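You operate a simulated robot arm through the tools that you are given. There is no shell and no other tool.

The job below is to be done with a simulated robot arm. You get a single attempt, and the scene is never put back.

TASK
Pack both jars from the mat and swap the carton's label for the printed size.
Fine: banded jar in cell one, printed jar in cell two, old label back in its rack slot, new label home in the holder. Set down upright: jar with the orange band, packed jar with the white cap.

The check looks at the end state, three seconds after you hand in, the way a careful person would. Anything else that was tipped, shoved, dropped, spilled or broken makes it a failure. Lids that push on must go on centred and level and be pressed home; caps that screw on are set level and turned clockwise until they are tight.

THE ROBOT
A 7-joint arm with a two-finger parallel gripper, fixed in place. Base frame: the origin is on the floor under the middle of its stand, x ahead of it, y to its left, z up; the work surface is at about z = 900. Lengths are in mm, angles in rad, forces in N, time in s.
It reaches about 1479 mm from its shoulder. Its first joint turns from -2.897 to 2.897 rad. Payload 4.4 kg.
The tool frame sits at the grasp point between the pads (the TCP): z along the fingers, y along the line on which they close. The tips reach 23 mm beyond it. The gripper opens to 94 mm. The fingers are 38 mm wide and 10 mm thick; the gripper's body (54 by 96 mm) begins 39 mm behind the TCP.
Orientation is that of the tool frame in the base frame, as a unit quaternion [w, x, y, z]. With the fingers straight down and closing along the base's y, the tool's x points along the base's -x, its y along +y and its z along -z.

THE INTERFACE
- The arm moves only by the tool nudge_tool. Its argument "moves" is a list of rows, each an object (a shift or turn left out is 0, a gripper value left out holds the last) with "rotation": the turn, a rotation vector about the tool's x, y, z in units of 4 degrees (1.0 is 4 degrees), a list of three; "travel": the shift along the tool's x, y, z in units of 30 mm (1.0 is 30 mm), a list of three; "jaw": the finger opening in cm, from 0 to 9.4. In form: [{"rotation": [rx, ry, rz], "travel": [dx, dy, dz], "jaw": jaw}, ...]. A call has 1 to 20 rows; each row shifts and turns the commanded pose from where the row before left it, along the tool's axes as they then stand. A call with a number of a shift or a turn outside -1 to 1 is refused whole. Each row takes 0.2 s and may step no farther than 50 mm and 0.15 rad from the row before; otherwise, or with a gripper value out of range, the whole call is refused. Where a pose cannot be reached the arm comes as near as it can. A force on the tool above 40 N (or 10 N above the force at the start of the call, whichever is more), or a blocked arm, ends the call early, and 0.2 s more pass. The fingers move at their own pace (about 72 mm/s each) and stop on an object; they squeeze with about 30 N. The grip force told is the motor's: it shows also when the fingers shut on nothing. Time passes only in rows, and 0.2 s behind the last, so rows that do not move let the fingers close. The reply holds the time, the measured pose of the TCP, the force on the tool along the base axes, the opening and the grip force, in the units named above and with some noise, with the torque about the TCP (base axes, N m) and any sound that the robot's microphone picked up.
- Cameras (640 x 400 px; columns grow to the right, rows downward): "scene" is fixed at [393.4, -486.8, 1631.7]; the picture's right is [0.77, -0.64, 0.00], its down [-0.40, -0.47, -0.79] and it looks along [0.51, 0.60, -0.62] (base axes); focal length 373 px, centre (320, 200). "wrist" rides on the gripper at [86, 16, -74] in the tool frame; the picture's right is [-0.18, 0.98, 0.00], its down [-0.58, -0.11, -0.81] and it looks along [-0.79, -0.15, 0.59] (tool axes); focal length 243 px, centre (320, 200). There is no depth. A picture from a camera that has moved, and an enlarged one, comes with that camera's place and axes in the base frame and with its lens. The place of the scene camera against the robot may be out by one fixed shift of up to 25 mm in any direction.
- capture(camera): a new picture of that camera. No time passes.
- inspect(camera, box): a new picture of the part [left, top, right, bottom] of that camera's present view, enlarged. No time passes.
- close_job(): hands the job in; it is judged then, once.

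Places have to be worked out from the pictures, the camera data and where the tool is seen. Open the gripper and draw the arm clear of the work before you hand the job in, unless the task says otherwise.

The tools are called after ">>>" by a JSON object that holds its "method" and its "body". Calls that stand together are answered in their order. nudge_tool: Moves the arm, as the interface text tells. Its arguments: {"type":"object","properties":{"moves":{"type":"array","items":{"type":"object","properties":{"rotation":{"type":"array","items":{"type":"number"}},"travel":{"type":"array","items":{"type":"number"}},"jaw":{"type":"number"}}}}},"required":["moves"]} The other tools are called the same way: capture (camera) takes a picture; inspect (camera, box) takes an enlarged picture of a part of a camera's view; close_job () hands the job in.

At the start:

```text
clock: 0.0
eef_pos: [779.8, 380.9, 1207.4]
tcp_rot: [0.0, 0.0, 1.0, 0.0]
wrist_force: [0.7, 0.5, -0.5]
torque: [0.03, -0.05, -0.01]
gripper_width: 94.1
grip_force: 0.0
```

scene: 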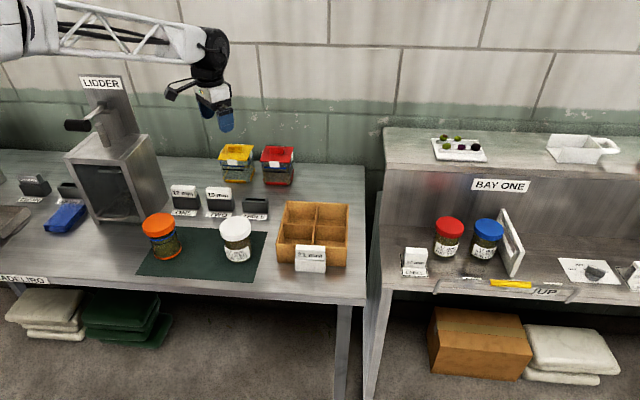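
wrist: 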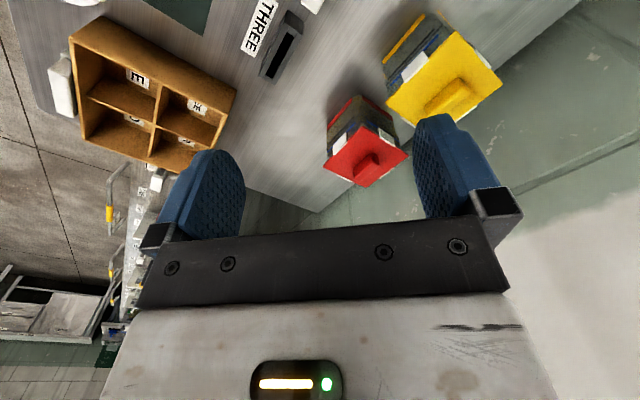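

I start by enlarging parts of the scene to read the labels, the jars, the carton and the racks.

>>> {"method": "inspect", "body": {"camera": "scene", "box": [130, 170, 290, 280]}}

>>> {"method": "inspect", "body": {"camera": "scene", "box": [250, 180, 370, 290]}}

>>> {"method": "inspect", "body": {"camera": "scene", "box": [380, 170, 640, 310]}}

>>> {"method": "inspect", "body": {"camera": "scene", "box": [0, 60, 180, 290]}}

>>> {"method": "inspect", "body": {"camera": "wrist", "box": [40, 0, 340, 190]}}

```text
3.64 times, centred on (210, 225) of scene
camera zoom: at [393.4, -486.8, 1631.7], right [0.77, -0.64, 0.0], down [-0.4, -0.47, -0.79], along [0.51, 0.6, -0.62], focal length 1357 px, centre (720, 109)
```

zoom: 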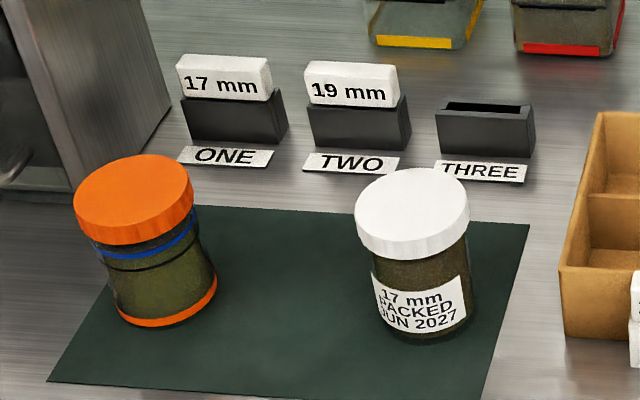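

```text
3.64 times, centred on (310, 235) of scene
camera zoom: at [393.4, -486.8, 1631.7], right [0.77, -0.64, 0.0], down [-0.4, -0.47, -0.79], along [0.51, 0.6, -0.62], focal length 1357 px, centre (356, 73)
```

zoom: 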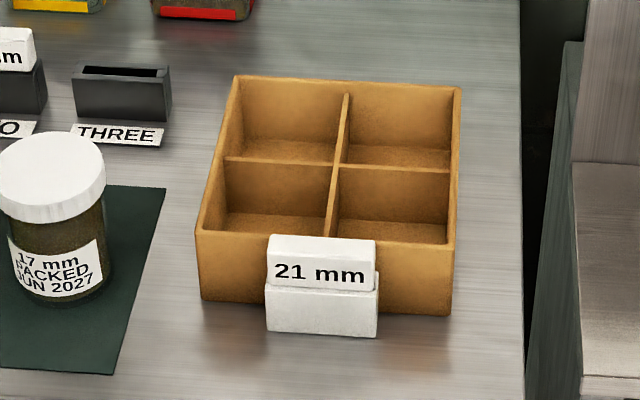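

```text
2.46 times, centred on (510, 240) of scene
camera zoom: at [393.4, -486.8, 1631.7], right [0.77, -0.64, 0.0], down [-0.4, -0.47, -0.79], along [0.51, 0.6, -0.62], focal length 918 px, centre (-148, 102)
```

zoom: 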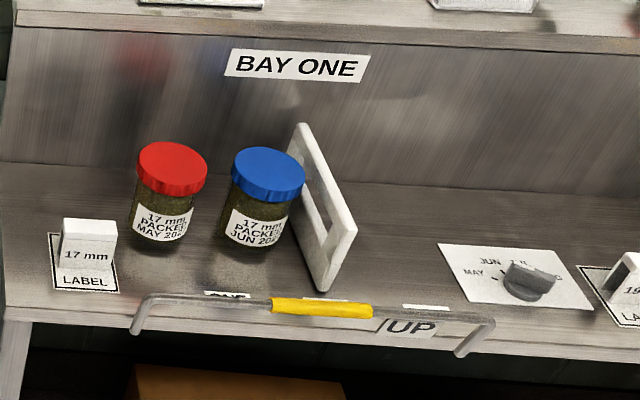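

```text
1.74 times, centred on (90, 175) of scene
camera zoom: at [393.4, -486.8, 1631.7], right [0.77, -0.64, 0.0], down [-0.4, -0.47, -0.79], along [0.51, 0.6, -0.62], focal length 649 px, centre (720, 244)
```

zoom: 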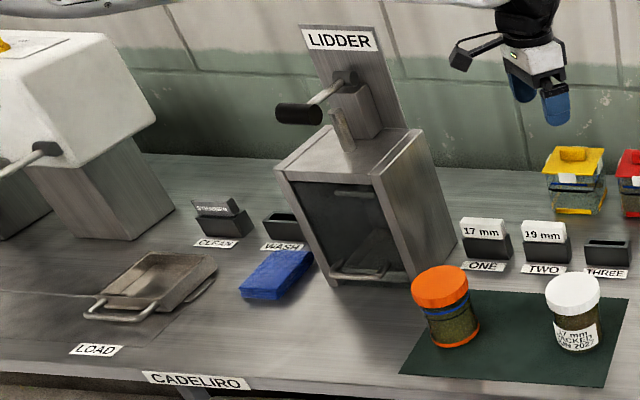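

```text
2.11 times, centred on (190, 95) of wrist
camera zoom: at [694.5, 397.9, 1282.8], right [0.18, 0.98, 0.0], down [0.58, -0.11, 0.81], along [0.79, -0.15, -0.59], focal length 511 px, centre (594, 421)
```

zoom: 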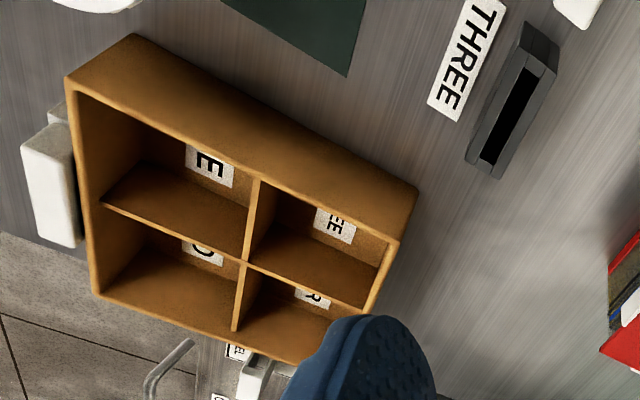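

The white-cap jar is printed 17 mm, the carton holds the 21 mm label, and rack slot three is empty. The bench seems turned about 45° from the base axes, so I first turn the tool by 45° in place (free air) to line it up and look with the wrist camera.

>>> {"method": "nudge_tool", "body": {"moves": [{"rotation": [0, 0, -1]}, {"rotation": [0, 0, -1]}, {"rotation": [0, 0, -1]}, {"rotation": [0, 0, -1]}, {"rotation": [0, 0, -1]}, {"rotation": [0, 0, -1]}, {"rotation": [0, 0, -1]}, {"rotation": [0, 0, -1]}, {"rotation": [0, 0, -1]}, {"rotation": [0, 0, -1]}, {"rotation": [0, 0, -1]}, {"rotation": [0, 0, -0.25]}, {}]}}

>>> {"method": "capture", "body": {"camera": "wrist"}}

>>> {"method": "capture", "body": {"camera": "scene"}}

```text
clock: 2.8
eef_pos: [779.9, 382.1, 1208.5]
tcp_rot: [0.0, -0.382, 0.924, 0.0]
wrist_force: [-0.9, 0.4, 0.1]
torque: [0.01, 0.01, 0.02]
gripper_width: 93.9
grip_force: 0.0
```

```text
taken
camera wrist: at [708.4, 331.9, 1283.3], right [-0.57, 0.82, 0.0], down [0.49, 0.33, 0.81], along [0.67, 0.46, -0.59], focal length 243 px, centre (320, 200)
```

wrist: 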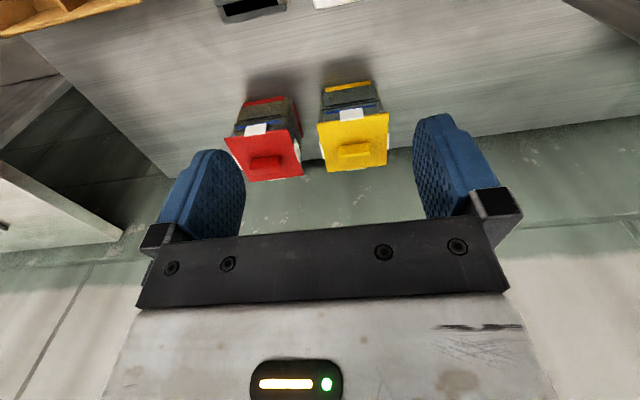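

```text
taken
```

scene: 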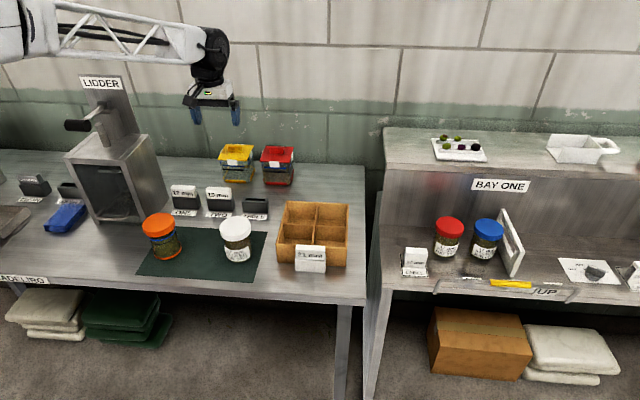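

The wrist image shows the bench edges now roughly square to the tool. I move in free air at z≈1208 to stand in front of and above the carton for a steep view of its cells and label.

>>> {"method": "nudge_tool", "body": {"moves": [{"travel": [1, -1, 0]}, {"travel": [1, -1, 0]}, {"travel": [1, -1, 0]}, {"travel": [1, -1, 0]}, {"travel": [1, -1, 0]}, {"travel": [1, -1, 0]}, {"travel": [1, -1, 0]}, {"travel": [0.43, -1, 0]}, {"travel": [0, -1, 0]}, {"travel": [0, -0.6, 0]}, {}]}}

>>> {"method": "capture", "body": {"camera": "wrist"}}

>>> {"method": "inspect", "body": {"camera": "wrist", "box": [160, 0, 480, 200]}}

```text
clock: 5.2
eef_pos: [825.1, 20.7, 1209.8]
tcp_rot: [0.0, -0.383, 0.924, 0.0]
wrist_force: [-0.3, 0.5, -1.2]
torque: [0.02, -0.07, 0.0]
gripper_width: 93.9
grip_force: 0.0
```

```text
taken
camera wrist: at [753.7, -29.1, 1284.6], right [-0.56, 0.83, 0.0], down [0.49, 0.33, 0.81], along [0.67, 0.46, -0.59], focal length 243 px, centre (320, 200)
```

wrist: 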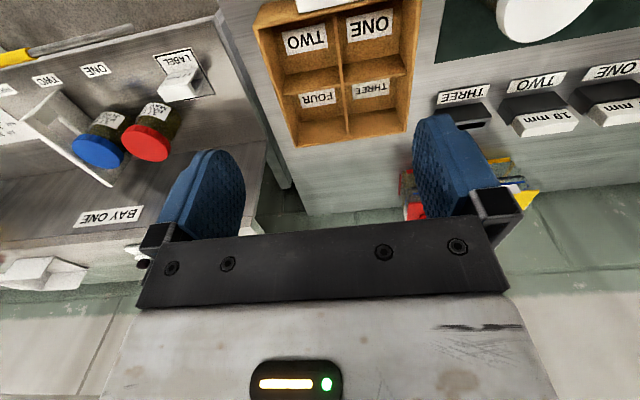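

```text
2.00 times, centred on (320, 100) of wrist
camera zoom: at [753.7, -29.1, 1284.6], right [-0.56, 0.83, 0.0], down [0.49, 0.33, 0.81], along [0.67, 0.46, -0.59], focal length 485 px, centre (320, 400)
```

zoom: 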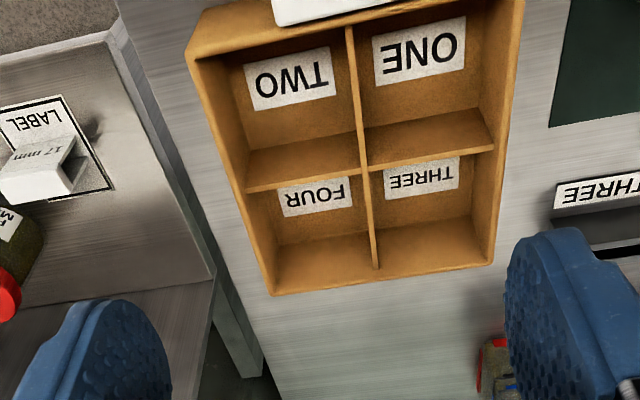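

Cells are confirmed: ONE front-left, TWO front-right (seen from the bench front). I back off 90 mm toward the front to see the holder, label and mat.

>>> {"method": "nudge_tool", "body": {"moves": [{"travel": [1, 0, 0]}, {"travel": [1, 0, 0]}, {"travel": [1, 0, 0]}, {}]}}

>>> {"method": "capture", "body": {"camera": "wrist"}}

>>> {"method": "inspect", "body": {"camera": "wrist", "box": [240, 0, 480, 150]}}

>>> {"method": "inspect", "body": {"camera": "wrist", "box": [420, 0, 640, 138]}}

```text
clock: 6.2
eef_pos: [762.1, -43.0, 1209.7]
tcp_rot: [0.0, -0.383, 0.924, 0.0]
wrist_force: [-0.5, -0.3, 0.2]
torque: [0.01, 0.01, 0.02]
gripper_width: 94.1
grip_force: 0.1
```

```text
taken
camera wrist: at [689.0, -92.4, 1284.5], right [-0.56, 0.83, 0.0], down [0.49, 0.33, 0.81], along [0.67, 0.46, -0.59], focal length 243 px, centre (320, 200)
```

wrist: 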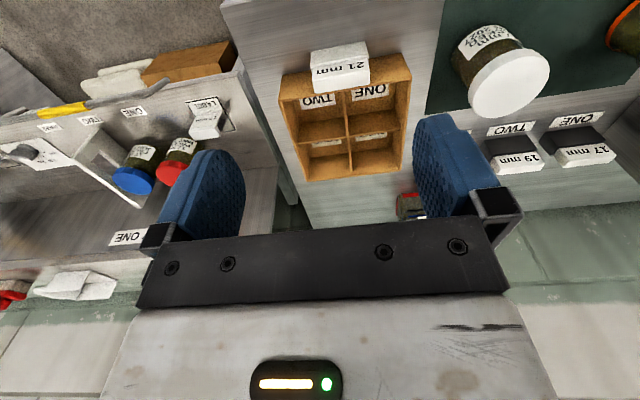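

```text
2.67 times, centred on (360, 75) of wrist
camera zoom: at [689.0, -92.4, 1284.5], right [-0.56, 0.83, 0.0], down [0.49, 0.33, 0.81], along [0.67, 0.46, -0.59], focal length 647 px, centre (213, 533)
```

zoom: 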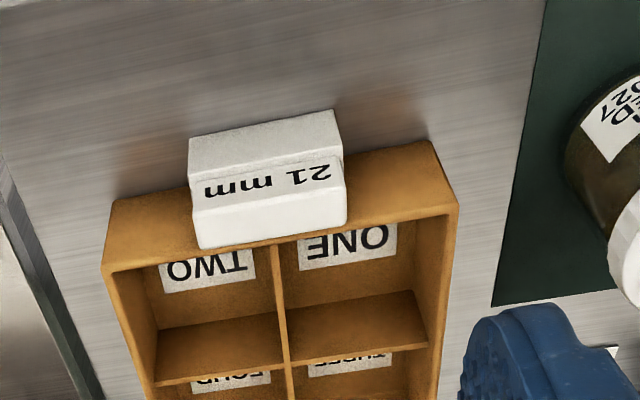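

```text
2.90 times, centred on (530, 69) of wrist
camera zoom: at [689.0, -92.4, 1284.5], right [-0.56, 0.83, 0.0], down [0.49, 0.33, 0.81], along [0.67, 0.46, -0.59], focal length 703 px, centre (-289, 580)
```

zoom: 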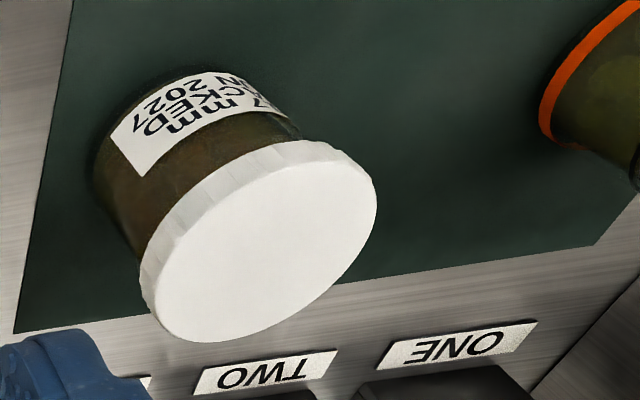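

The carton and label are in good view. I enlarge the label/holder and the white jar further to measure thickness, heights and gaps.

>>> {"method": "inspect", "body": {"camera": "wrist", "box": [300, 30, 380, 80]}}

>>> {"method": "inspect", "body": {"camera": "wrist", "box": [270, 30, 430, 130]}}

>>> {"method": "inspect", "body": {"camera": "scene", "box": [278, 230, 358, 280]}}

>>> {"method": "inspect", "body": {"camera": "scene", "box": [165, 175, 277, 245]}}

```text
8.00 times, centred on (340, 55) of wrist
camera zoom: at [689.0, -92.4, 1284.5], right [-0.56, 0.83, 0.0], down [0.49, 0.33, 0.81], along [0.67, 0.46, -0.59], focal length 1941 px, centre (160, 1360)
```

zoom: 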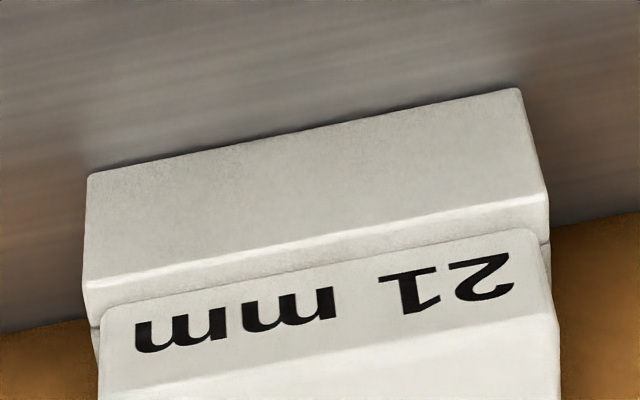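

```text
4.00 times, centred on (350, 80) of wrist
camera zoom: at [689.0, -92.4, 1284.5], right [-0.56, 0.83, 0.0], down [0.49, 0.33, 0.81], along [0.67, 0.46, -0.59], focal length 970 px, centre (200, 680)
```

zoom: 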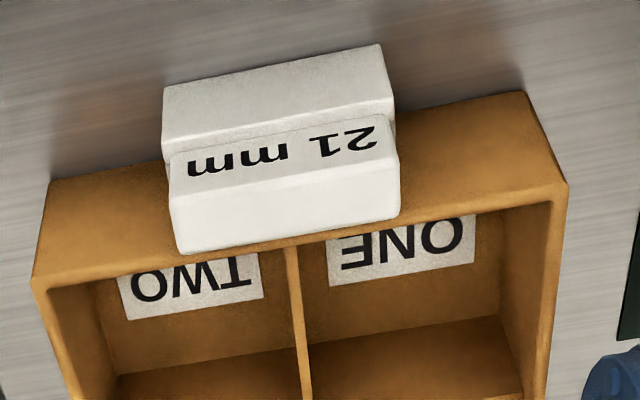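

```text
8.00 times, centred on (318, 255) of scene
camera zoom: at [393.4, -486.8, 1631.7], right [0.77, -0.64, 0.0], down [-0.4, -0.47, -0.79], along [0.51, 0.6, -0.62], focal length 2985 px, centre (336, -240)
```

zoom: 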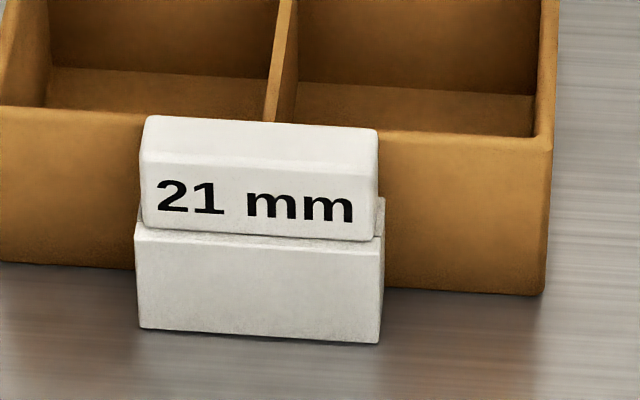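

```text
5.71 times, centred on (221, 210) of scene
camera zoom: at [393.4, -486.8, 1631.7], right [0.77, -0.64, 0.0], down [-0.4, -0.47, -0.79], along [0.51, 0.6, -0.62], focal length 2132 px, centre (886, 143)
```

zoom: 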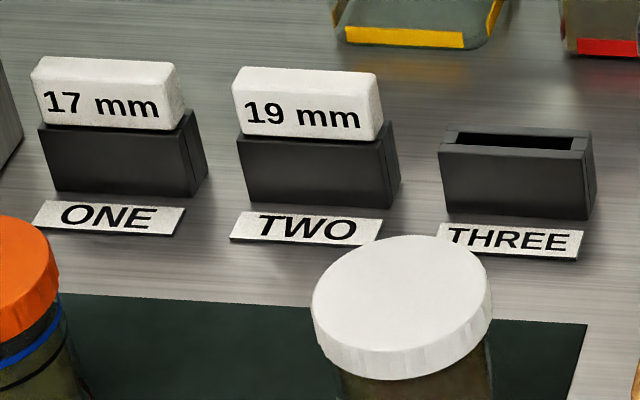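

The holder front is about 25 mm ahead of the carton wall, and the label top is near the rim height. I come lower and further in (tips stay above z≈1070) for a near-vertical look at the gap between label, holder and carton wall.

>>> {"method": "nudge_tool", "body": {"moves": [{"travel": [-1, 0, 0]}, {"travel": [-1, 0, 0.5]}, {"travel": [-1, 0, 1]}, {"travel": [-0.25, 0, 1]}, {"travel": [0, 0, 1]}, {"travel": [0, 0, 0.33]}, {}]}}

>>> {"method": "capture", "body": {"camera": "wrist"}}

>>> {"method": "inspect", "body": {"camera": "wrist", "box": [240, 0, 440, 125]}}

```text
clock: 7.8
eef_pos: [831.9, 25.5, 1094.1]
tcp_rot: [0.0, -0.382, 0.924, 0.0]
wrist_force: [0.3, -0.2, -0.3]
torque: [0.01, -0.01, 0.0]
gripper_width: 93.9
grip_force: 0.0
```

```text
taken
camera wrist: at [760.2, -23.9, 1168.9], right [-0.56, 0.83, 0.0], down [0.49, 0.33, 0.81], along [0.67, 0.46, -0.59], focal length 243 px, centre (320, 200)
```

wrist: 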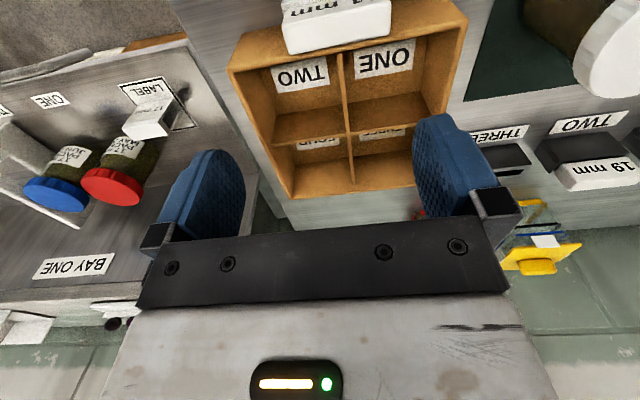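

```text
3.20 times, centred on (340, 62) of wrist
camera zoom: at [760.2, -23.9, 1168.9], right [-0.56, 0.83, 0.0], down [0.49, 0.33, 0.81], along [0.67, 0.46, -0.59], focal length 776 px, centre (256, 640)
```

zoom: 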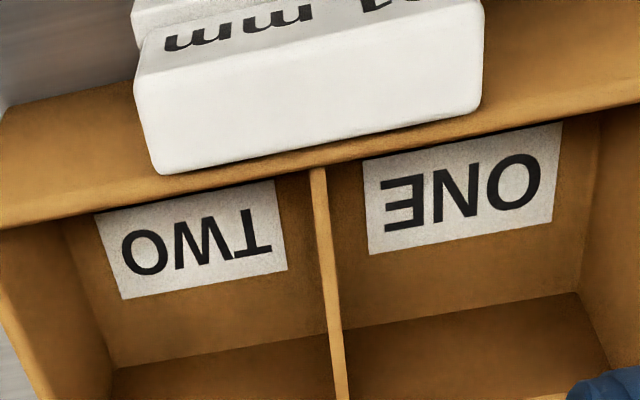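

Triangulating the two views: label top z≈973, u-width ≈74 mm, ~19 mm thick, centred on the holder, with its back only ~3 mm from the carton wall — so I'll grip it by its width. Next I go look at the rack from above.

>>> {"method": "nudge_tool", "body": {"moves": [{"travel": [0, 0, -1]}, {"travel": [-0.83, 1, -0.37]}, {"travel": [-1, 1, 0]}, {"travel": [-1, 1, 0]}, {"travel": [-1, 1, 0]}, {"travel": [-1, 1, 0]}, {"travel": [-1, 1, 0]}, {"travel": [0, 1, 0]}, {"travel": [0, 1, 0]}, {"travel": [0, 1, 0]}, {"travel": [0, 0.77, 0]}, {}]}}

>>> {"method": "capture", "body": {"camera": "wrist"}}

>>> {"method": "inspect", "body": {"camera": "wrist", "box": [160, 0, 480, 200]}}

```text
clock: 10.4
eef_pos: [747.8, 353.3, 1136.6]
tcp_rot: [0.001, -0.383, 0.924, 0.0]
wrist_force: [0.7, -0.4, -0.5]
torque: [-0.02, 0.0, 0.01]
gripper_width: 94.1
grip_force: 0.1
```

```text
taken
camera wrist: at [676.1, 305.3, 1210.2], right [-0.56, 0.83, 0.0], down [0.49, 0.33, 0.81], along [0.67, 0.46, -0.59], focal length 243 px, centre (320, 200)
```

wrist: 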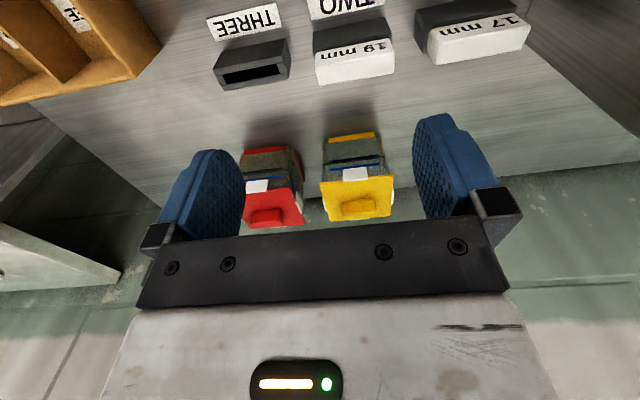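

```text
2.00 times, centred on (320, 100) of wrist
camera zoom: at [676.1, 305.3, 1210.2], right [-0.56, 0.83, 0.0], down [0.49, 0.33, 0.81], along [0.67, 0.46, -0.59], focal length 485 px, centre (320, 400)
```

zoom: 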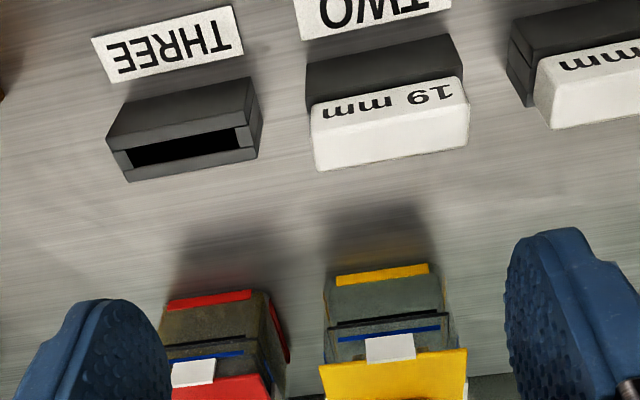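

The rack slots are clear. I enlarge slot three and the two labels to measure positions precisely.

>>> {"method": "inspect", "body": {"camera": "wrist", "box": [200, 20, 312, 90]}}

>>> {"method": "inspect", "body": {"camera": "wrist", "box": [300, 10, 412, 80]}}

>>> {"method": "inspect", "body": {"camera": "wrist", "box": [408, 0, 536, 80]}}

```text
5.71 times, centred on (256, 55) of wrist
camera zoom: at [676.1, 305.3, 1210.2], right [-0.56, 0.83, 0.0], down [0.49, 0.33, 0.81], along [0.67, 0.46, -0.59], focal length 1386 px, centre (686, 1029)
```

zoom: 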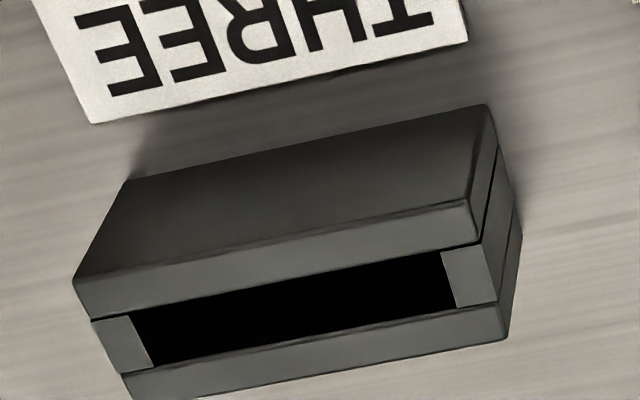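

```text
5.71 times, centred on (356, 45) of wrist
camera zoom: at [676.1, 305.3, 1210.2], right [-0.56, 0.83, 0.0], down [0.49, 0.33, 0.81], along [0.67, 0.46, -0.59], focal length 1386 px, centre (114, 1086)
```

zoom: 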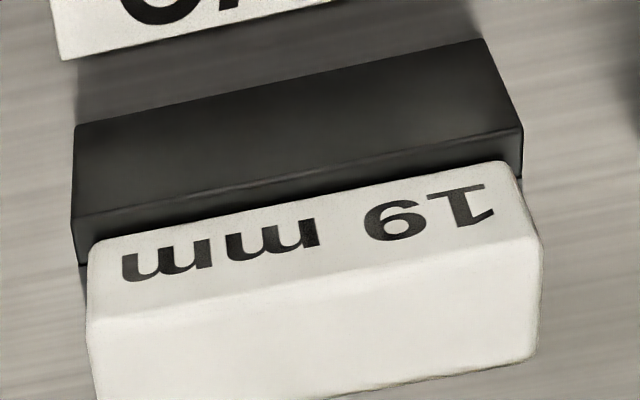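

```text
5.00 times, centred on (472, 40) of wrist
camera zoom: at [676.1, 305.3, 1210.2], right [-0.56, 0.83, 0.0], down [0.49, 0.33, 0.81], along [0.67, 0.46, -0.59], focal length 1213 px, centre (-440, 1000)
```

zoom: 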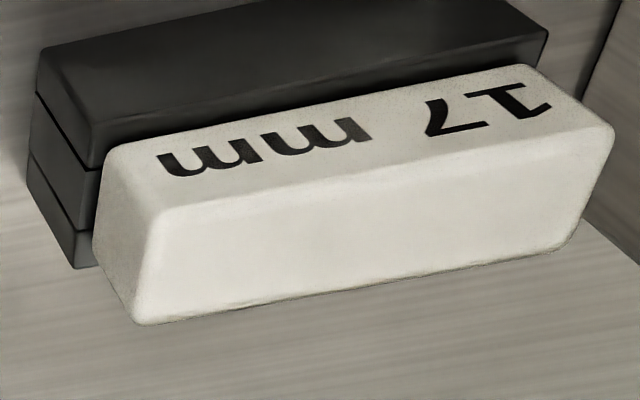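

The rack slots are open boxes with a ~61×11 mm mouth, so the labels have a narrower tongue below the head. To get slot positions relative to the holder free of camera bias, I go to the pose that should show slot three exactly as an earlier pose showed the holder.

>>> {"method": "nudge_tool", "body": {"moves": [{"travel": [0, 0, -1]}, {"travel": [0.5, -1, -0.5]}, {"travel": [0.5, -1, -0.5]}, {"travel": [0.5, -1, -0.46]}, {"travel": [0.17, -0.123, 0]}, {}]}}

>>> {"method": "capture", "body": {"camera": "wrist"}}

>>> {"method": "inspect", "body": {"camera": "wrist", "box": [300, 30, 380, 80]}}

>>> {"method": "inspect", "body": {"camera": "wrist", "box": [400, 10, 560, 110]}}

```text
clock: 11.8
eef_pos: [779.1, 254.4, 1206.8]
tcp_rot: [0.0, -0.383, 0.924, 0.0]
wrist_force: [0.4, 0.1, 0.1]
torque: [0.02, 0.02, -0.03]
gripper_width: 94.2
grip_force: 0.1
```

```text
taken
camera wrist: at [707.5, 205.2, 1281.4], right [-0.56, 0.83, 0.0], down [0.49, 0.33, 0.81], along [0.67, 0.46, -0.59], focal length 243 px, centre (320, 200)
```

wrist: 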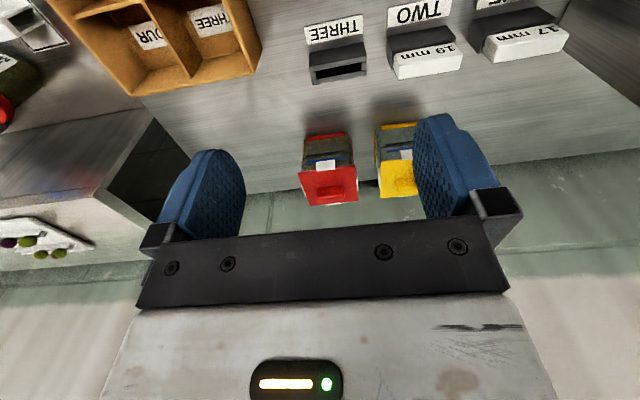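

```text
8.00 times, centred on (340, 55) of wrist
camera zoom: at [707.5, 205.2, 1281.4], right [-0.56, 0.83, 0.0], down [0.49, 0.33, 0.81], along [0.67, 0.46, -0.59], focal length 1941 px, centre (160, 1360)
```

zoom: 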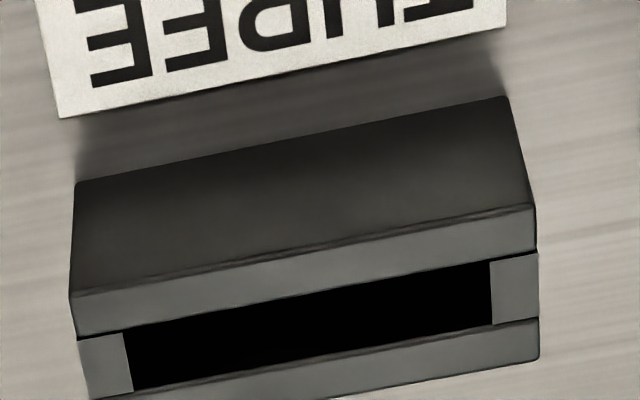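

```text
4.00 times, centred on (480, 60) of wrist
camera zoom: at [707.5, 205.2, 1281.4], right [-0.56, 0.83, 0.0], down [0.49, 0.33, 0.81], along [0.67, 0.46, -0.59], focal length 970 px, centre (-320, 760)
```

zoom: 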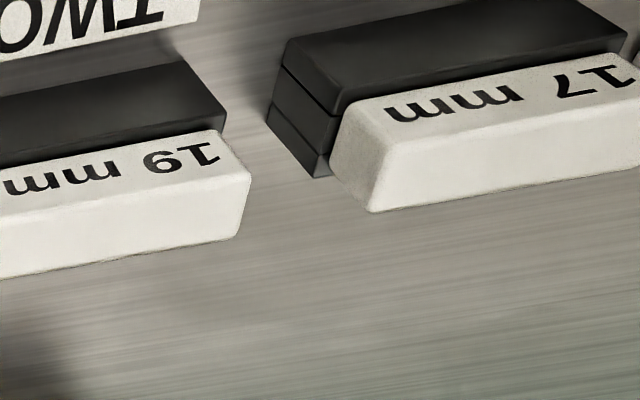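

Slot three appears 13 px left/8 px down of where the holder appeared (same size), i.e. it lies (+2.3, +0.9) mm from my guess, so holder→slot three is about (−197.1 u, +223.2 w). Now the same comparison for slot one's 17 mm label.

>>> {"method": "nudge_tool", "body": {"moves": [{"travel": [0, 1, 0]}, {"travel": [0, 1, 0]}, {"travel": [0, 1, 0]}, {"travel": [0, 1, 0]}, {"travel": [0, 1, 0]}, {"travel": [0, 1, 0]}, {"travel": [0, 1, 0]}, {"travel": [0, 0.167, 0]}, {}, {}]}}

>>> {"method": "capture", "body": {"camera": "wrist"}}

>>> {"method": "inspect", "body": {"camera": "wrist", "box": [300, 30, 380, 80]}}

>>> {"method": "inspect", "body": {"camera": "wrist", "box": [270, 30, 430, 130]}}

>>> {"method": "nudge_tool", "body": {"moves": [{}]}}

>>> {"method": "nudge_tool", "body": {"moves": [{}]}}

```text
clock: 14.0
eef_pos: [626.5, 407.8, 1207.2]
tcp_rot: [0.001, -0.383, 0.924, 0.0]
wrist_force: [-0.4, 0.7, 0.3]
torque: [0.03, 0.03, 0.03]
gripper_width: 94.0
grip_force: 0.1
```

```text
taken
camera wrist: at [554.4, 358.1, 1282.2], right [-0.56, 0.83, 0.0], down [0.49, 0.33, 0.81], along [0.67, 0.46, -0.59], focal length 243 px, centre (320, 200)
```

wrist: 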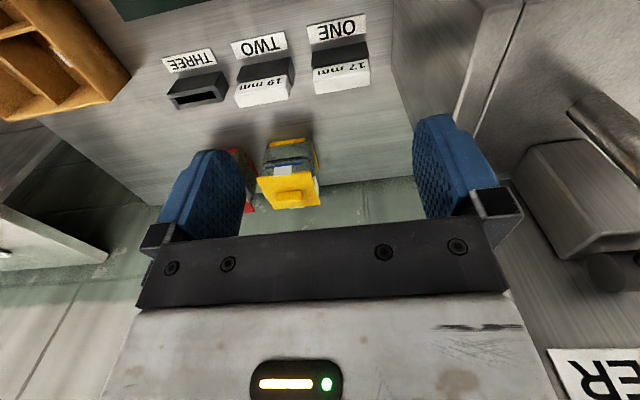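

```text
8.00 times, centred on (340, 55) of wrist
camera zoom: at [554.4, 358.1, 1282.2], right [-0.56, 0.83, 0.0], down [0.49, 0.33, 0.81], along [0.67, 0.46, -0.59], focal length 1941 px, centre (160, 1360)
```

zoom: 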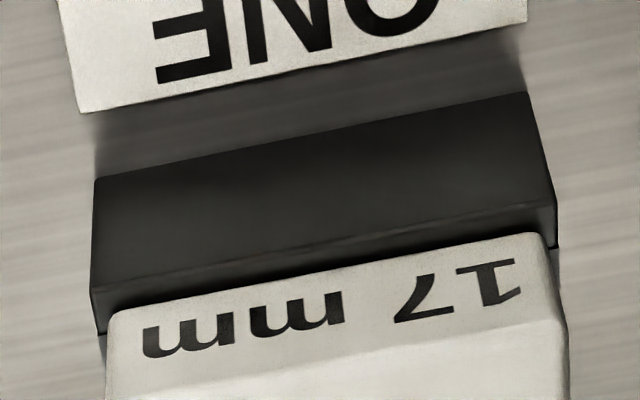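

```text
4.00 times, centred on (350, 80) of wrist
camera zoom: at [554.4, 358.1, 1282.2], right [-0.56, 0.83, 0.0], down [0.49, 0.33, 0.81], along [0.67, 0.46, -0.59], focal length 970 px, centre (200, 680)
```

zoom: 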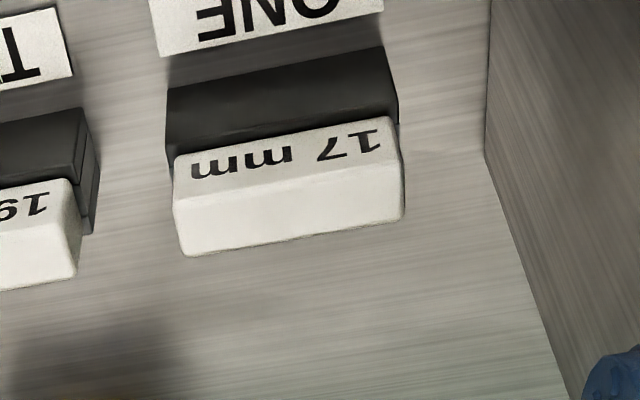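

```text
clock: 14.4
eef_pos: [625.4, 407.6, 1207.3]
tcp_rot: [0.0, -0.383, 0.924, 0.0]
wrist_force: [0.4, 0.6, 0.6]
torque: [-0.01, 0.02, 0.01]
gripper_width: 94.1
grip_force: 0.0
```

```text
clock: 14.8
eef_pos: [625.8, 407.7, 1207.6]
tcp_rot: [0.0, -0.383, 0.924, 0.0]
wrist_force: [-0.8, -0.1, -0.2]
torque: [0.02, 0.0, 0.03]
gripper_width: 94.1
grip_force: 0.0
```

Slot one's label sits at about (−415.8 u, +222.4 w) from the carton label. Measured poses differ from commanded ones by 1–2 mm, so I'll close the loop on measured readings. Now I move above the carton label at safe height.

>>> {"method": "nudge_tool", "body": {"moves": [{"travel": [1, -1, 0]}, {"travel": [1, -1, 0]}, {"travel": [1, -1, 0]}, {"travel": [1, -1, 0]}, {"travel": [1, -1, 0]}, {"travel": [0, -1, 0]}, {"travel": [0, -1, 0]}, {"travel": [0, -1, 0]}, {"travel": [0, -1, 0]}, {"travel": [0, -1, 0]}, {"travel": [0, -1, 0]}, {"travel": [0, -1, 0]}, {"travel": [0, -1, 0]}, {"travel": [0.083, -0.377, 0]}, {}, {}]}}

>>> {"method": "nudge_tool", "body": {"moves": [{"travel": [0, 0, 1]}, {"travel": [0, 0, 1]}, {"travel": [0, 0, 1]}, {"travel": [0, 0, 1]}, {"travel": [0, 0, 1]}, {}, {}, {}]}}

>>> {"method": "nudge_tool", "body": {"moves": [{}]}}

>>> {"method": "capture", "body": {"camera": "wrist"}}

>>> {"method": "nudge_tool", "body": {"moves": [{}]}}

```text
clock: 18.2
eef_pos: [804.5, 15.6, 1208.3]
tcp_rot: [0.0, -0.382, 0.924, 0.0]
wrist_force: [0.2, -0.5, 0.2]
torque: [0.02, 0.03, 0.03]
gripper_width: 93.8
grip_force: 0.1
```

```text
clock: 20.0
eef_pos: [803.5, 16.7, 1058.5]
tcp_rot: [0.0, -0.383, 0.924, 0.0]
wrist_force: [-0.2, -1.0, -0.5]
torque: [-0.03, 0.0, -0.01]
gripper_width: 93.8
grip_force: 0.0
```

```text
clock: 20.4
eef_pos: [804.6, 16.5, 1058.5]
tcp_rot: [0.0, -0.383, 0.924, -0.001]
wrist_force: [-0.5, 0.0, -0.5]
torque: [0.01, 0.02, -0.02]
gripper_width: 93.8
grip_force: 0.0
```

```text
taken
camera wrist: at [731.9, -32.6, 1133.2], right [-0.56, 0.83, 0.0], down [0.49, 0.33, 0.81], along [0.67, 0.46, -0.59], focal length 243 px, centre (320, 200)
```

wrist: 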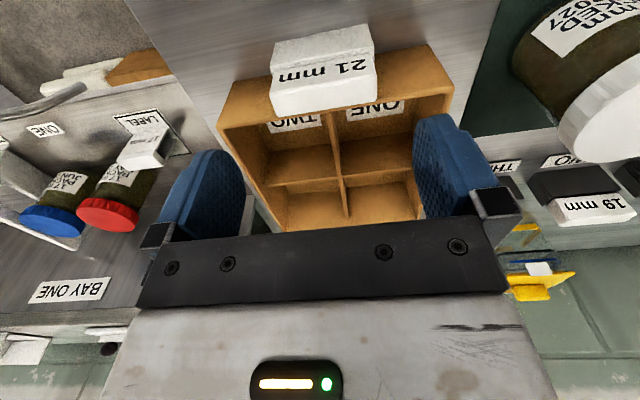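

```text
clock: 20.8
eef_pos: [804.3, 17.1, 1058.7]
tcp_rot: [0.0, -0.383, 0.924, 0.0]
wrist_force: [-0.1, -0.6, 0.2]
torque: [0.02, -0.02, 0.02]
gripper_width: 94.0
grip_force: 0.1
```

Measured TCP is u≈556.7, w≈580.5, z≈1058.6. I enlarge the label from here to check my label position before descending.

>>> {"method": "inspect", "body": {"camera": "wrist", "box": [250, 20, 410, 120]}}

```text
4.00 times, centred on (330, 70) of wrist
camera zoom: at [731.9, -32.6, 1133.2], right [-0.56, 0.83, 0.0], down [0.49, 0.33, 0.81], along [0.67, 0.46, -0.59], focal length 970 px, centre (280, 720)
```

zoom: 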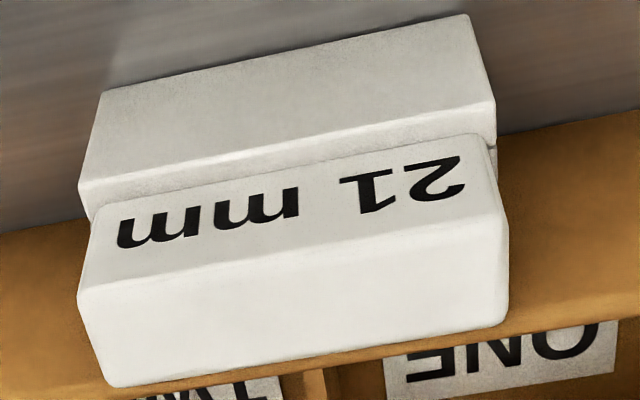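

The label re-measures at u 519.4–592.4 (centre 555.9), w 577.5–596, top z≈975. I shift −0.8 in u and −2 in w, then descend to TCP z≈972 with the jaws open.

>>> {"method": "nudge_tool", "body": {"moves": [{"travel": [0.067, 0.027, 0.5]}, {"travel": [0, 0, 0.8]}, {}, {}]}}

>>> {"method": "nudge_tool", "body": {"moves": [{}]}}

>>> {"method": "capture", "body": {"camera": "wrist"}}

>>> {"method": "capture", "body": {"camera": "scene"}}

```text
clock: 21.8
eef_pos: [802.1, 14.6, 1018.8]
tcp_rot: [0.0, -0.383, 0.924, 0.0]
wrist_force: [0.2, -0.4, 0.5]
torque: [-0.02, -0.01, 0.0]
gripper_width: 94.0
grip_force: 0.0
```

```text
clock: 22.2
eef_pos: [803.8, 13.4, 1019.3]
tcp_rot: [0.001, -0.383, 0.924, 0.001]
wrist_force: [0.3, -0.5, 0.0]
torque: [0.02, -0.02, 0.0]
gripper_width: 93.9
grip_force: 0.1
```

```text
taken
camera wrist: at [731.2, -34.8, 1093.2], right [-0.56, 0.83, 0.0], down [0.49, 0.33, 0.81], along [0.67, 0.46, -0.59], focal length 243 px, centre (320, 200)
```

wrist: 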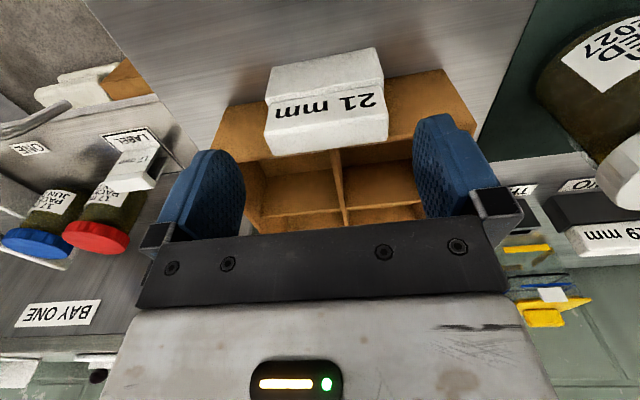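

```text
taken
```

scene: 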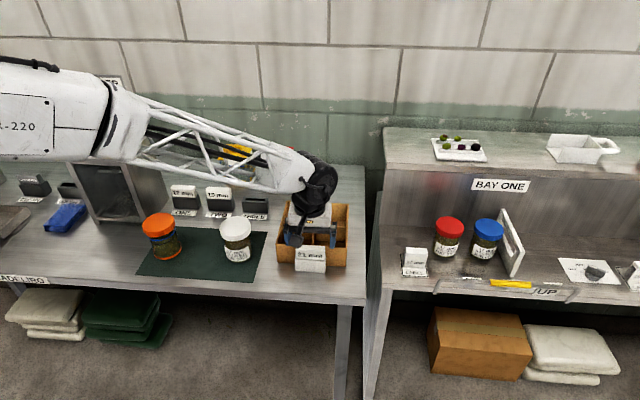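

Measured u≈557.5, w≈578, z≈1019; no contact. I trim u by −1.3 mm and go down to about z=972.

>>> {"method": "nudge_tool", "body": {"moves": [{"travel": [0, 0.045, 0.5]}, {"travel": [0, 0, 0.5]}, {"travel": [0, 0, 0.3]}, {"travel": [0, 0, 0.27]}, {}, {}]}}

>>> {"method": "nudge_tool", "body": {"moves": [{}]}}

>>> {"method": "capture", "body": {"camera": "wrist"}}

>>> {"method": "inspect", "body": {"camera": "scene", "box": [268, 190, 380, 290]}}

```text
clock: 23.6
eef_pos: [799.7, 14.8, 971.2]
tcp_rot: [0.0, -0.383, 0.924, 0.0]
wrist_force: [-0.9, -0.1, 0.3]
torque: [0.01, 0.02, -0.04]
gripper_width: 94.1
grip_force: 0.0
```

```text
clock: 24.0
eef_pos: [799.5, 15.5, 971.7]
tcp_rot: [-0.001, -0.383, 0.924, 0.0]
wrist_force: [0.4, 1.1, -0.2]
torque: [0.01, 0.01, 0.0]
gripper_width: 94.0
grip_force: 0.0
```

```text
taken
camera wrist: at [728.3, -34.2, 1046.3], right [-0.56, 0.83, 0.0], down [0.49, 0.33, 0.81], along [0.67, 0.46, -0.59], focal length 243 px, centre (320, 200)
```

wrist: 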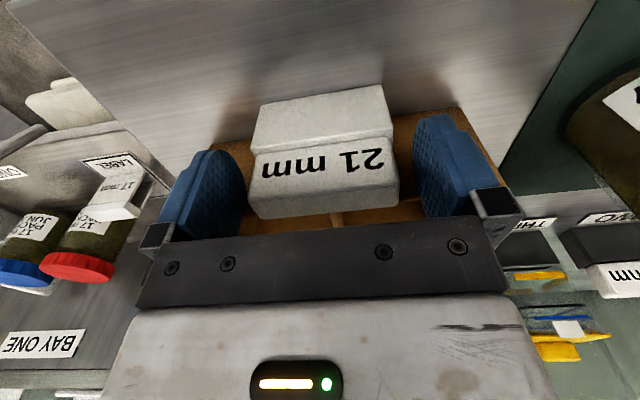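

```text
4.00 times, centred on (324, 240) of scene
camera zoom: at [393.4, -486.8, 1631.7], right [0.77, -0.64, 0.0], down [-0.4, -0.47, -0.79], along [0.51, 0.6, -0.62], focal length 1492 px, centre (304, 40)
```

zoom: 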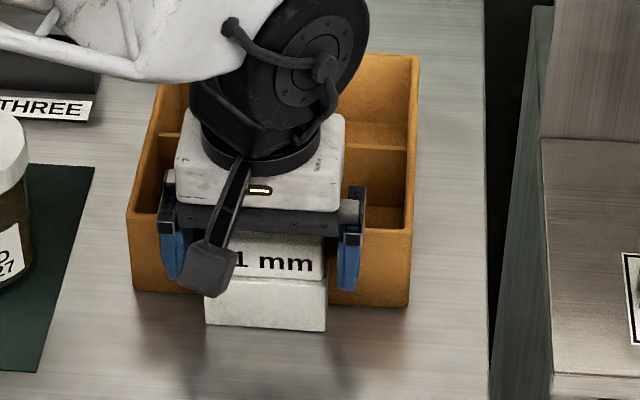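

Fingers straddle the label symmetrically (u≈555, w≈576.5) with no contact force. I shift +1.5 mm in w and close on the label.

>>> {"method": "nudge_tool", "body": {"moves": [{"travel": [-0.05, 0, 0]}, {}, {"jaw": 6.0}, {"jaw": 6.0}, {"jaw": 6.0}, {"jaw": 6.0}]}}

>>> {"method": "nudge_tool", "body": {"moves": [{}]}}

>>> {"method": "capture", "body": {"camera": "wrist"}}

```text
clock: 25.4
eef_pos: [800.4, 17.6, 972.6]
tcp_rot: [0.001, -0.383, 0.924, -0.001]
wrist_force: [-0.6, 0.1, 0.6]
torque: [-0.01, -0.07, -0.01]
gripper_width: 73.1
grip_force: 30.3
```

```text
clock: 25.8
eef_pos: [800.6, 16.7, 972.0]
tcp_rot: [0.0, -0.383, 0.924, 0.0]
wrist_force: [-0.4, 0.3, 1.1]
torque: [0.0, -0.05, -0.01]
gripper_width: 73.0
grip_force: 29.8
```

```text
taken
camera wrist: at [729.0, -33.2, 1046.8], right [-0.56, 0.83, 0.0], down [0.49, 0.33, 0.81], along [0.67, 0.46, -0.59], focal length 243 px, centre (320, 200)
```

wrist: 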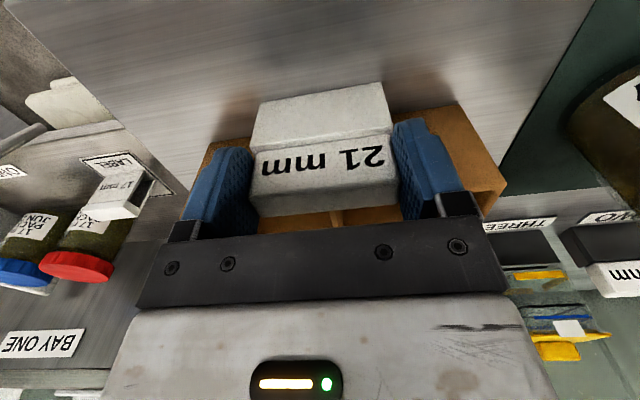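

Gripped: width 73 mm, 30 N, no side load. I take several readings at this seated pose to average the noise, since the new label must return here.

>>> {"method": "nudge_tool", "body": {"moves": [{}]}}

>>> {"method": "nudge_tool", "body": {"moves": [{}]}}

>>> {"method": "nudge_tool", "body": {"moves": [{}]}}

>>> {"method": "nudge_tool", "body": {"moves": [{}]}}

>>> {"method": "inspect", "body": {"camera": "wrist", "box": [160, 70, 480, 270]}}

```text
clock: 26.2
eef_pos: [800.7, 17.0, 972.0]
tcp_rot: [0.001, -0.383, 0.924, 0.0]
wrist_force: [0.1, -0.2, 0.4]
torque: [-0.05, -0.04, 0.04]
gripper_width: 72.8
grip_force: 30.3
```

```text
clock: 26.6
eef_pos: [800.3, 16.5, 972.1]
tcp_rot: [0.0, -0.383, 0.924, 0.0]
wrist_force: [0.1, 0.2, 1.3]
torque: [-0.03, -0.05, 0.0]
gripper_width: 73.1
grip_force: 29.5
```

```text
clock: 27.0
eef_pos: [801.0, 15.8, 971.1]
tcp_rot: [0.0, -0.382, 0.924, -0.001]
wrist_force: [-0.3, -0.6, 2.1]
torque: [-0.02, -0.06, -0.04]
gripper_width: 72.8
grip_force: 30.1
```

```text
clock: 27.4
eef_pos: [800.9, 17.4, 971.6]
tcp_rot: [-0.001, -0.382, 0.924, 0.0]
wrist_force: [0.2, -0.6, 1.7]
torque: [-0.05, -0.02, -0.02]
gripper_width: 73.0
grip_force: 29.7
```

```text
2.00 times, centred on (320, 170) of wrist
camera zoom: at [729.0, -33.2, 1046.8], right [-0.56, 0.83, 0.0], down [0.49, 0.33, 0.81], along [0.67, 0.46, -0.59], focal length 485 px, centre (320, 260)
```

zoom: 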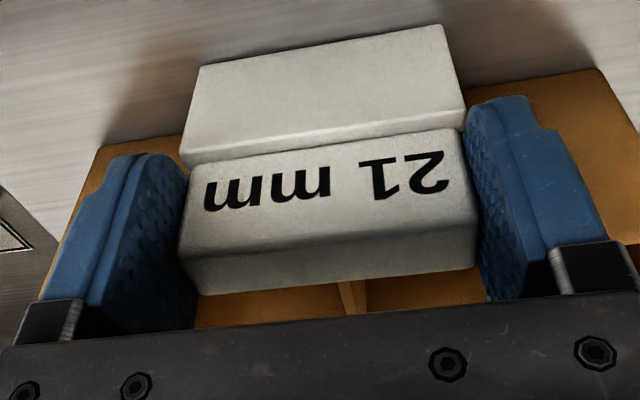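

Seated grip pose averages u=554.2, w=578.05, z=971.9. I lift straight up 75 mm and look at the label's underside.

>>> {"method": "nudge_tool", "body": {"moves": [{"travel": [0, 0, -0.3]}, {"travel": [0, 0, -0.5]}, {"travel": [0, 0, -0.7]}, {"travel": [0, 0, -1]}, {}, {}]}}

>>> {"method": "capture", "body": {"camera": "wrist"}}

>>> {"method": "inspect", "body": {"camera": "scene", "box": [258, 170, 380, 290]}}

>>> {"method": "inspect", "body": {"camera": "wrist", "box": [160, 60, 480, 260]}}

```text
clock: 28.8
eef_pos: [801.0, 17.0, 1046.6]
tcp_rot: [0.0, -0.382, 0.924, -0.001]
wrist_force: [-0.9, 0.1, -0.4]
torque: [0.01, -0.01, 0.02]
gripper_width: 73.2
grip_force: 30.4
```

```text
taken
camera wrist: at [729.2, -33.6, 1121.1], right [-0.56, 0.83, 0.0], down [0.49, 0.33, 0.81], along [0.67, 0.46, -0.59], focal length 243 px, centre (320, 200)
```

wrist: 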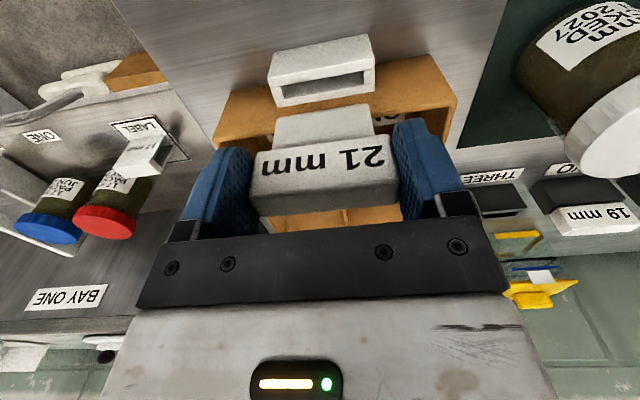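

```text
3.33 times, centred on (319, 230) of scene
camera zoom: at [393.4, -486.8, 1631.7], right [0.77, -0.64, 0.0], down [-0.4, -0.47, -0.79], along [0.51, 0.6, -0.62], focal length 1244 px, centre (323, 100)
```

zoom: 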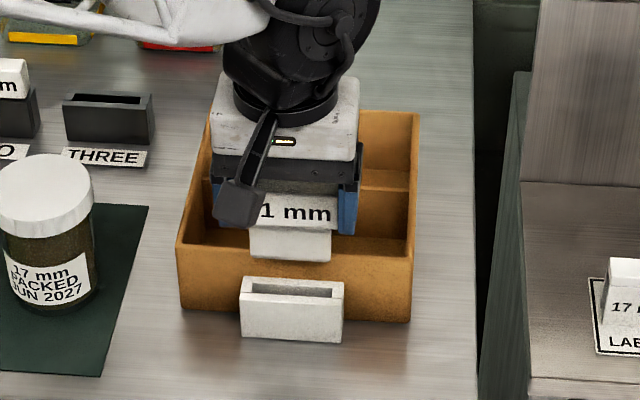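

```text
2.00 times, centred on (320, 160) of wrist
camera zoom: at [729.2, -33.6, 1121.1], right [-0.56, 0.83, 0.0], down [0.49, 0.33, 0.81], along [0.67, 0.46, -0.59], focal length 485 px, centre (320, 280)
```

zoom: 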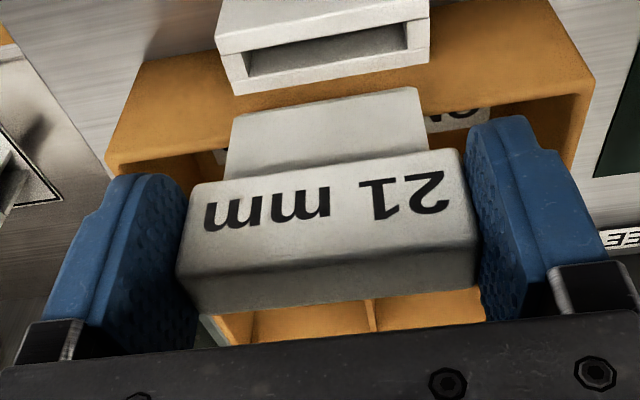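

The label has a tongue about 58 mm wide and 38 mm long (bottom ≈64 mm below the TCP), and the holder has a matching mouth. I raise 30 mm more and carry it over to above slot three.

>>> {"method": "nudge_tool", "body": {"moves": [{"travel": [0, 0, -1]}, {"travel": [-1, 1, 0]}, {"travel": [-1, 1, 0]}, {"travel": [-1, 1, 0]}, {"travel": [-1, 1, 0]}, {"travel": [-1, 1, 0]}, {"travel": [-1, 1, 0]}, {"travel": [-1, 0.533, 0]}, {"travel": [-0.42, 0, 0]}, {}, {}]}}

>>> {"method": "nudge_tool", "body": {"moves": [{}]}}

>>> {"method": "nudge_tool", "body": {"moves": [{}]}}

>>> {"method": "nudge_tool", "body": {"moves": [{}]}}

>>> {"method": "capture", "body": {"camera": "wrist"}}

>>> {"method": "inspect", "body": {"camera": "wrist", "box": [220, 20, 420, 145]}}

```text
clock: 31.2
eef_pos: [820.1, 311.0, 1076.2]
tcp_rot: [0.0, -0.383, 0.924, 0.0]
wrist_force: [-0.3, -0.9, 0.2]
torque: [-0.01, 0.03, -0.01]
gripper_width: 73.1
grip_force: 29.4
```

```text
clock: 31.6
eef_pos: [819.9, 312.6, 1075.4]
tcp_rot: [0.0, -0.383, 0.924, 0.001]
wrist_force: [-0.7, -0.2, -0.1]
torque: [0.03, 0.02, 0.0]
gripper_width: 73.1
grip_force: 29.7
```

```text
clock: 32.0
eef_pos: [821.5, 311.0, 1076.7]
tcp_rot: [0.0, -0.383, 0.924, 0.0]
wrist_force: [-0.5, -0.3, 0.1]
torque: [0.02, 0.01, 0.04]
gripper_width: 73.2
grip_force: 29.7
```

```text
clock: 32.4
eef_pos: [820.9, 311.2, 1076.3]
tcp_rot: [0.0, -0.382, 0.924, 0.0]
wrist_force: [0.3, 0.5, -0.7]
torque: [0.01, 0.02, -0.01]
gripper_width: 73.1
grip_force: 29.9
```

```text
taken
camera wrist: at [748.7, 261.4, 1151.4], right [-0.56, 0.83, 0.0], down [0.49, 0.33, 0.81], along [0.67, 0.46, -0.59], focal length 243 px, centre (320, 200)
```

wrist: 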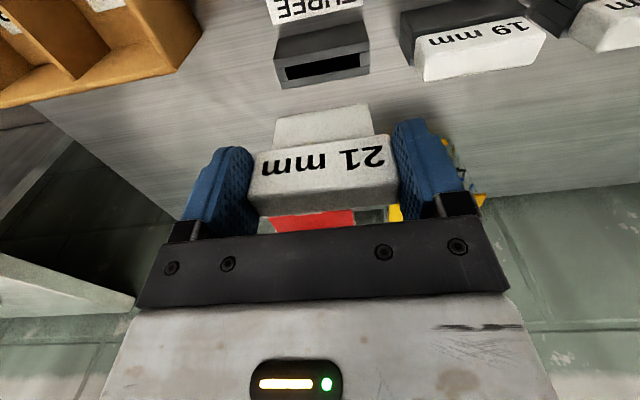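

```text
3.20 times, centred on (320, 82) of wrist
camera zoom: at [748.7, 261.4, 1151.4], right [-0.56, 0.83, 0.0], down [0.49, 0.33, 0.81], along [0.67, 0.46, -0.59], focal length 776 px, centre (320, 576)
```

zoom: 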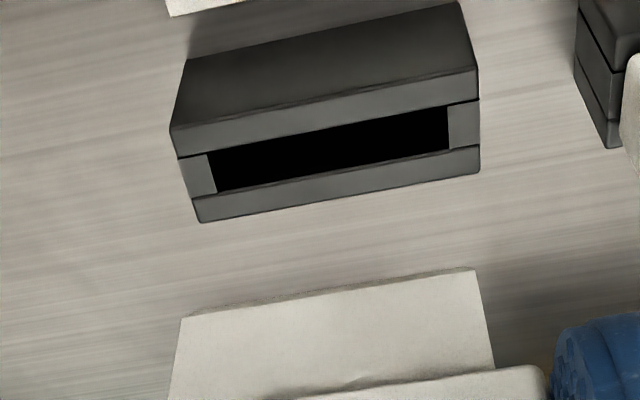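

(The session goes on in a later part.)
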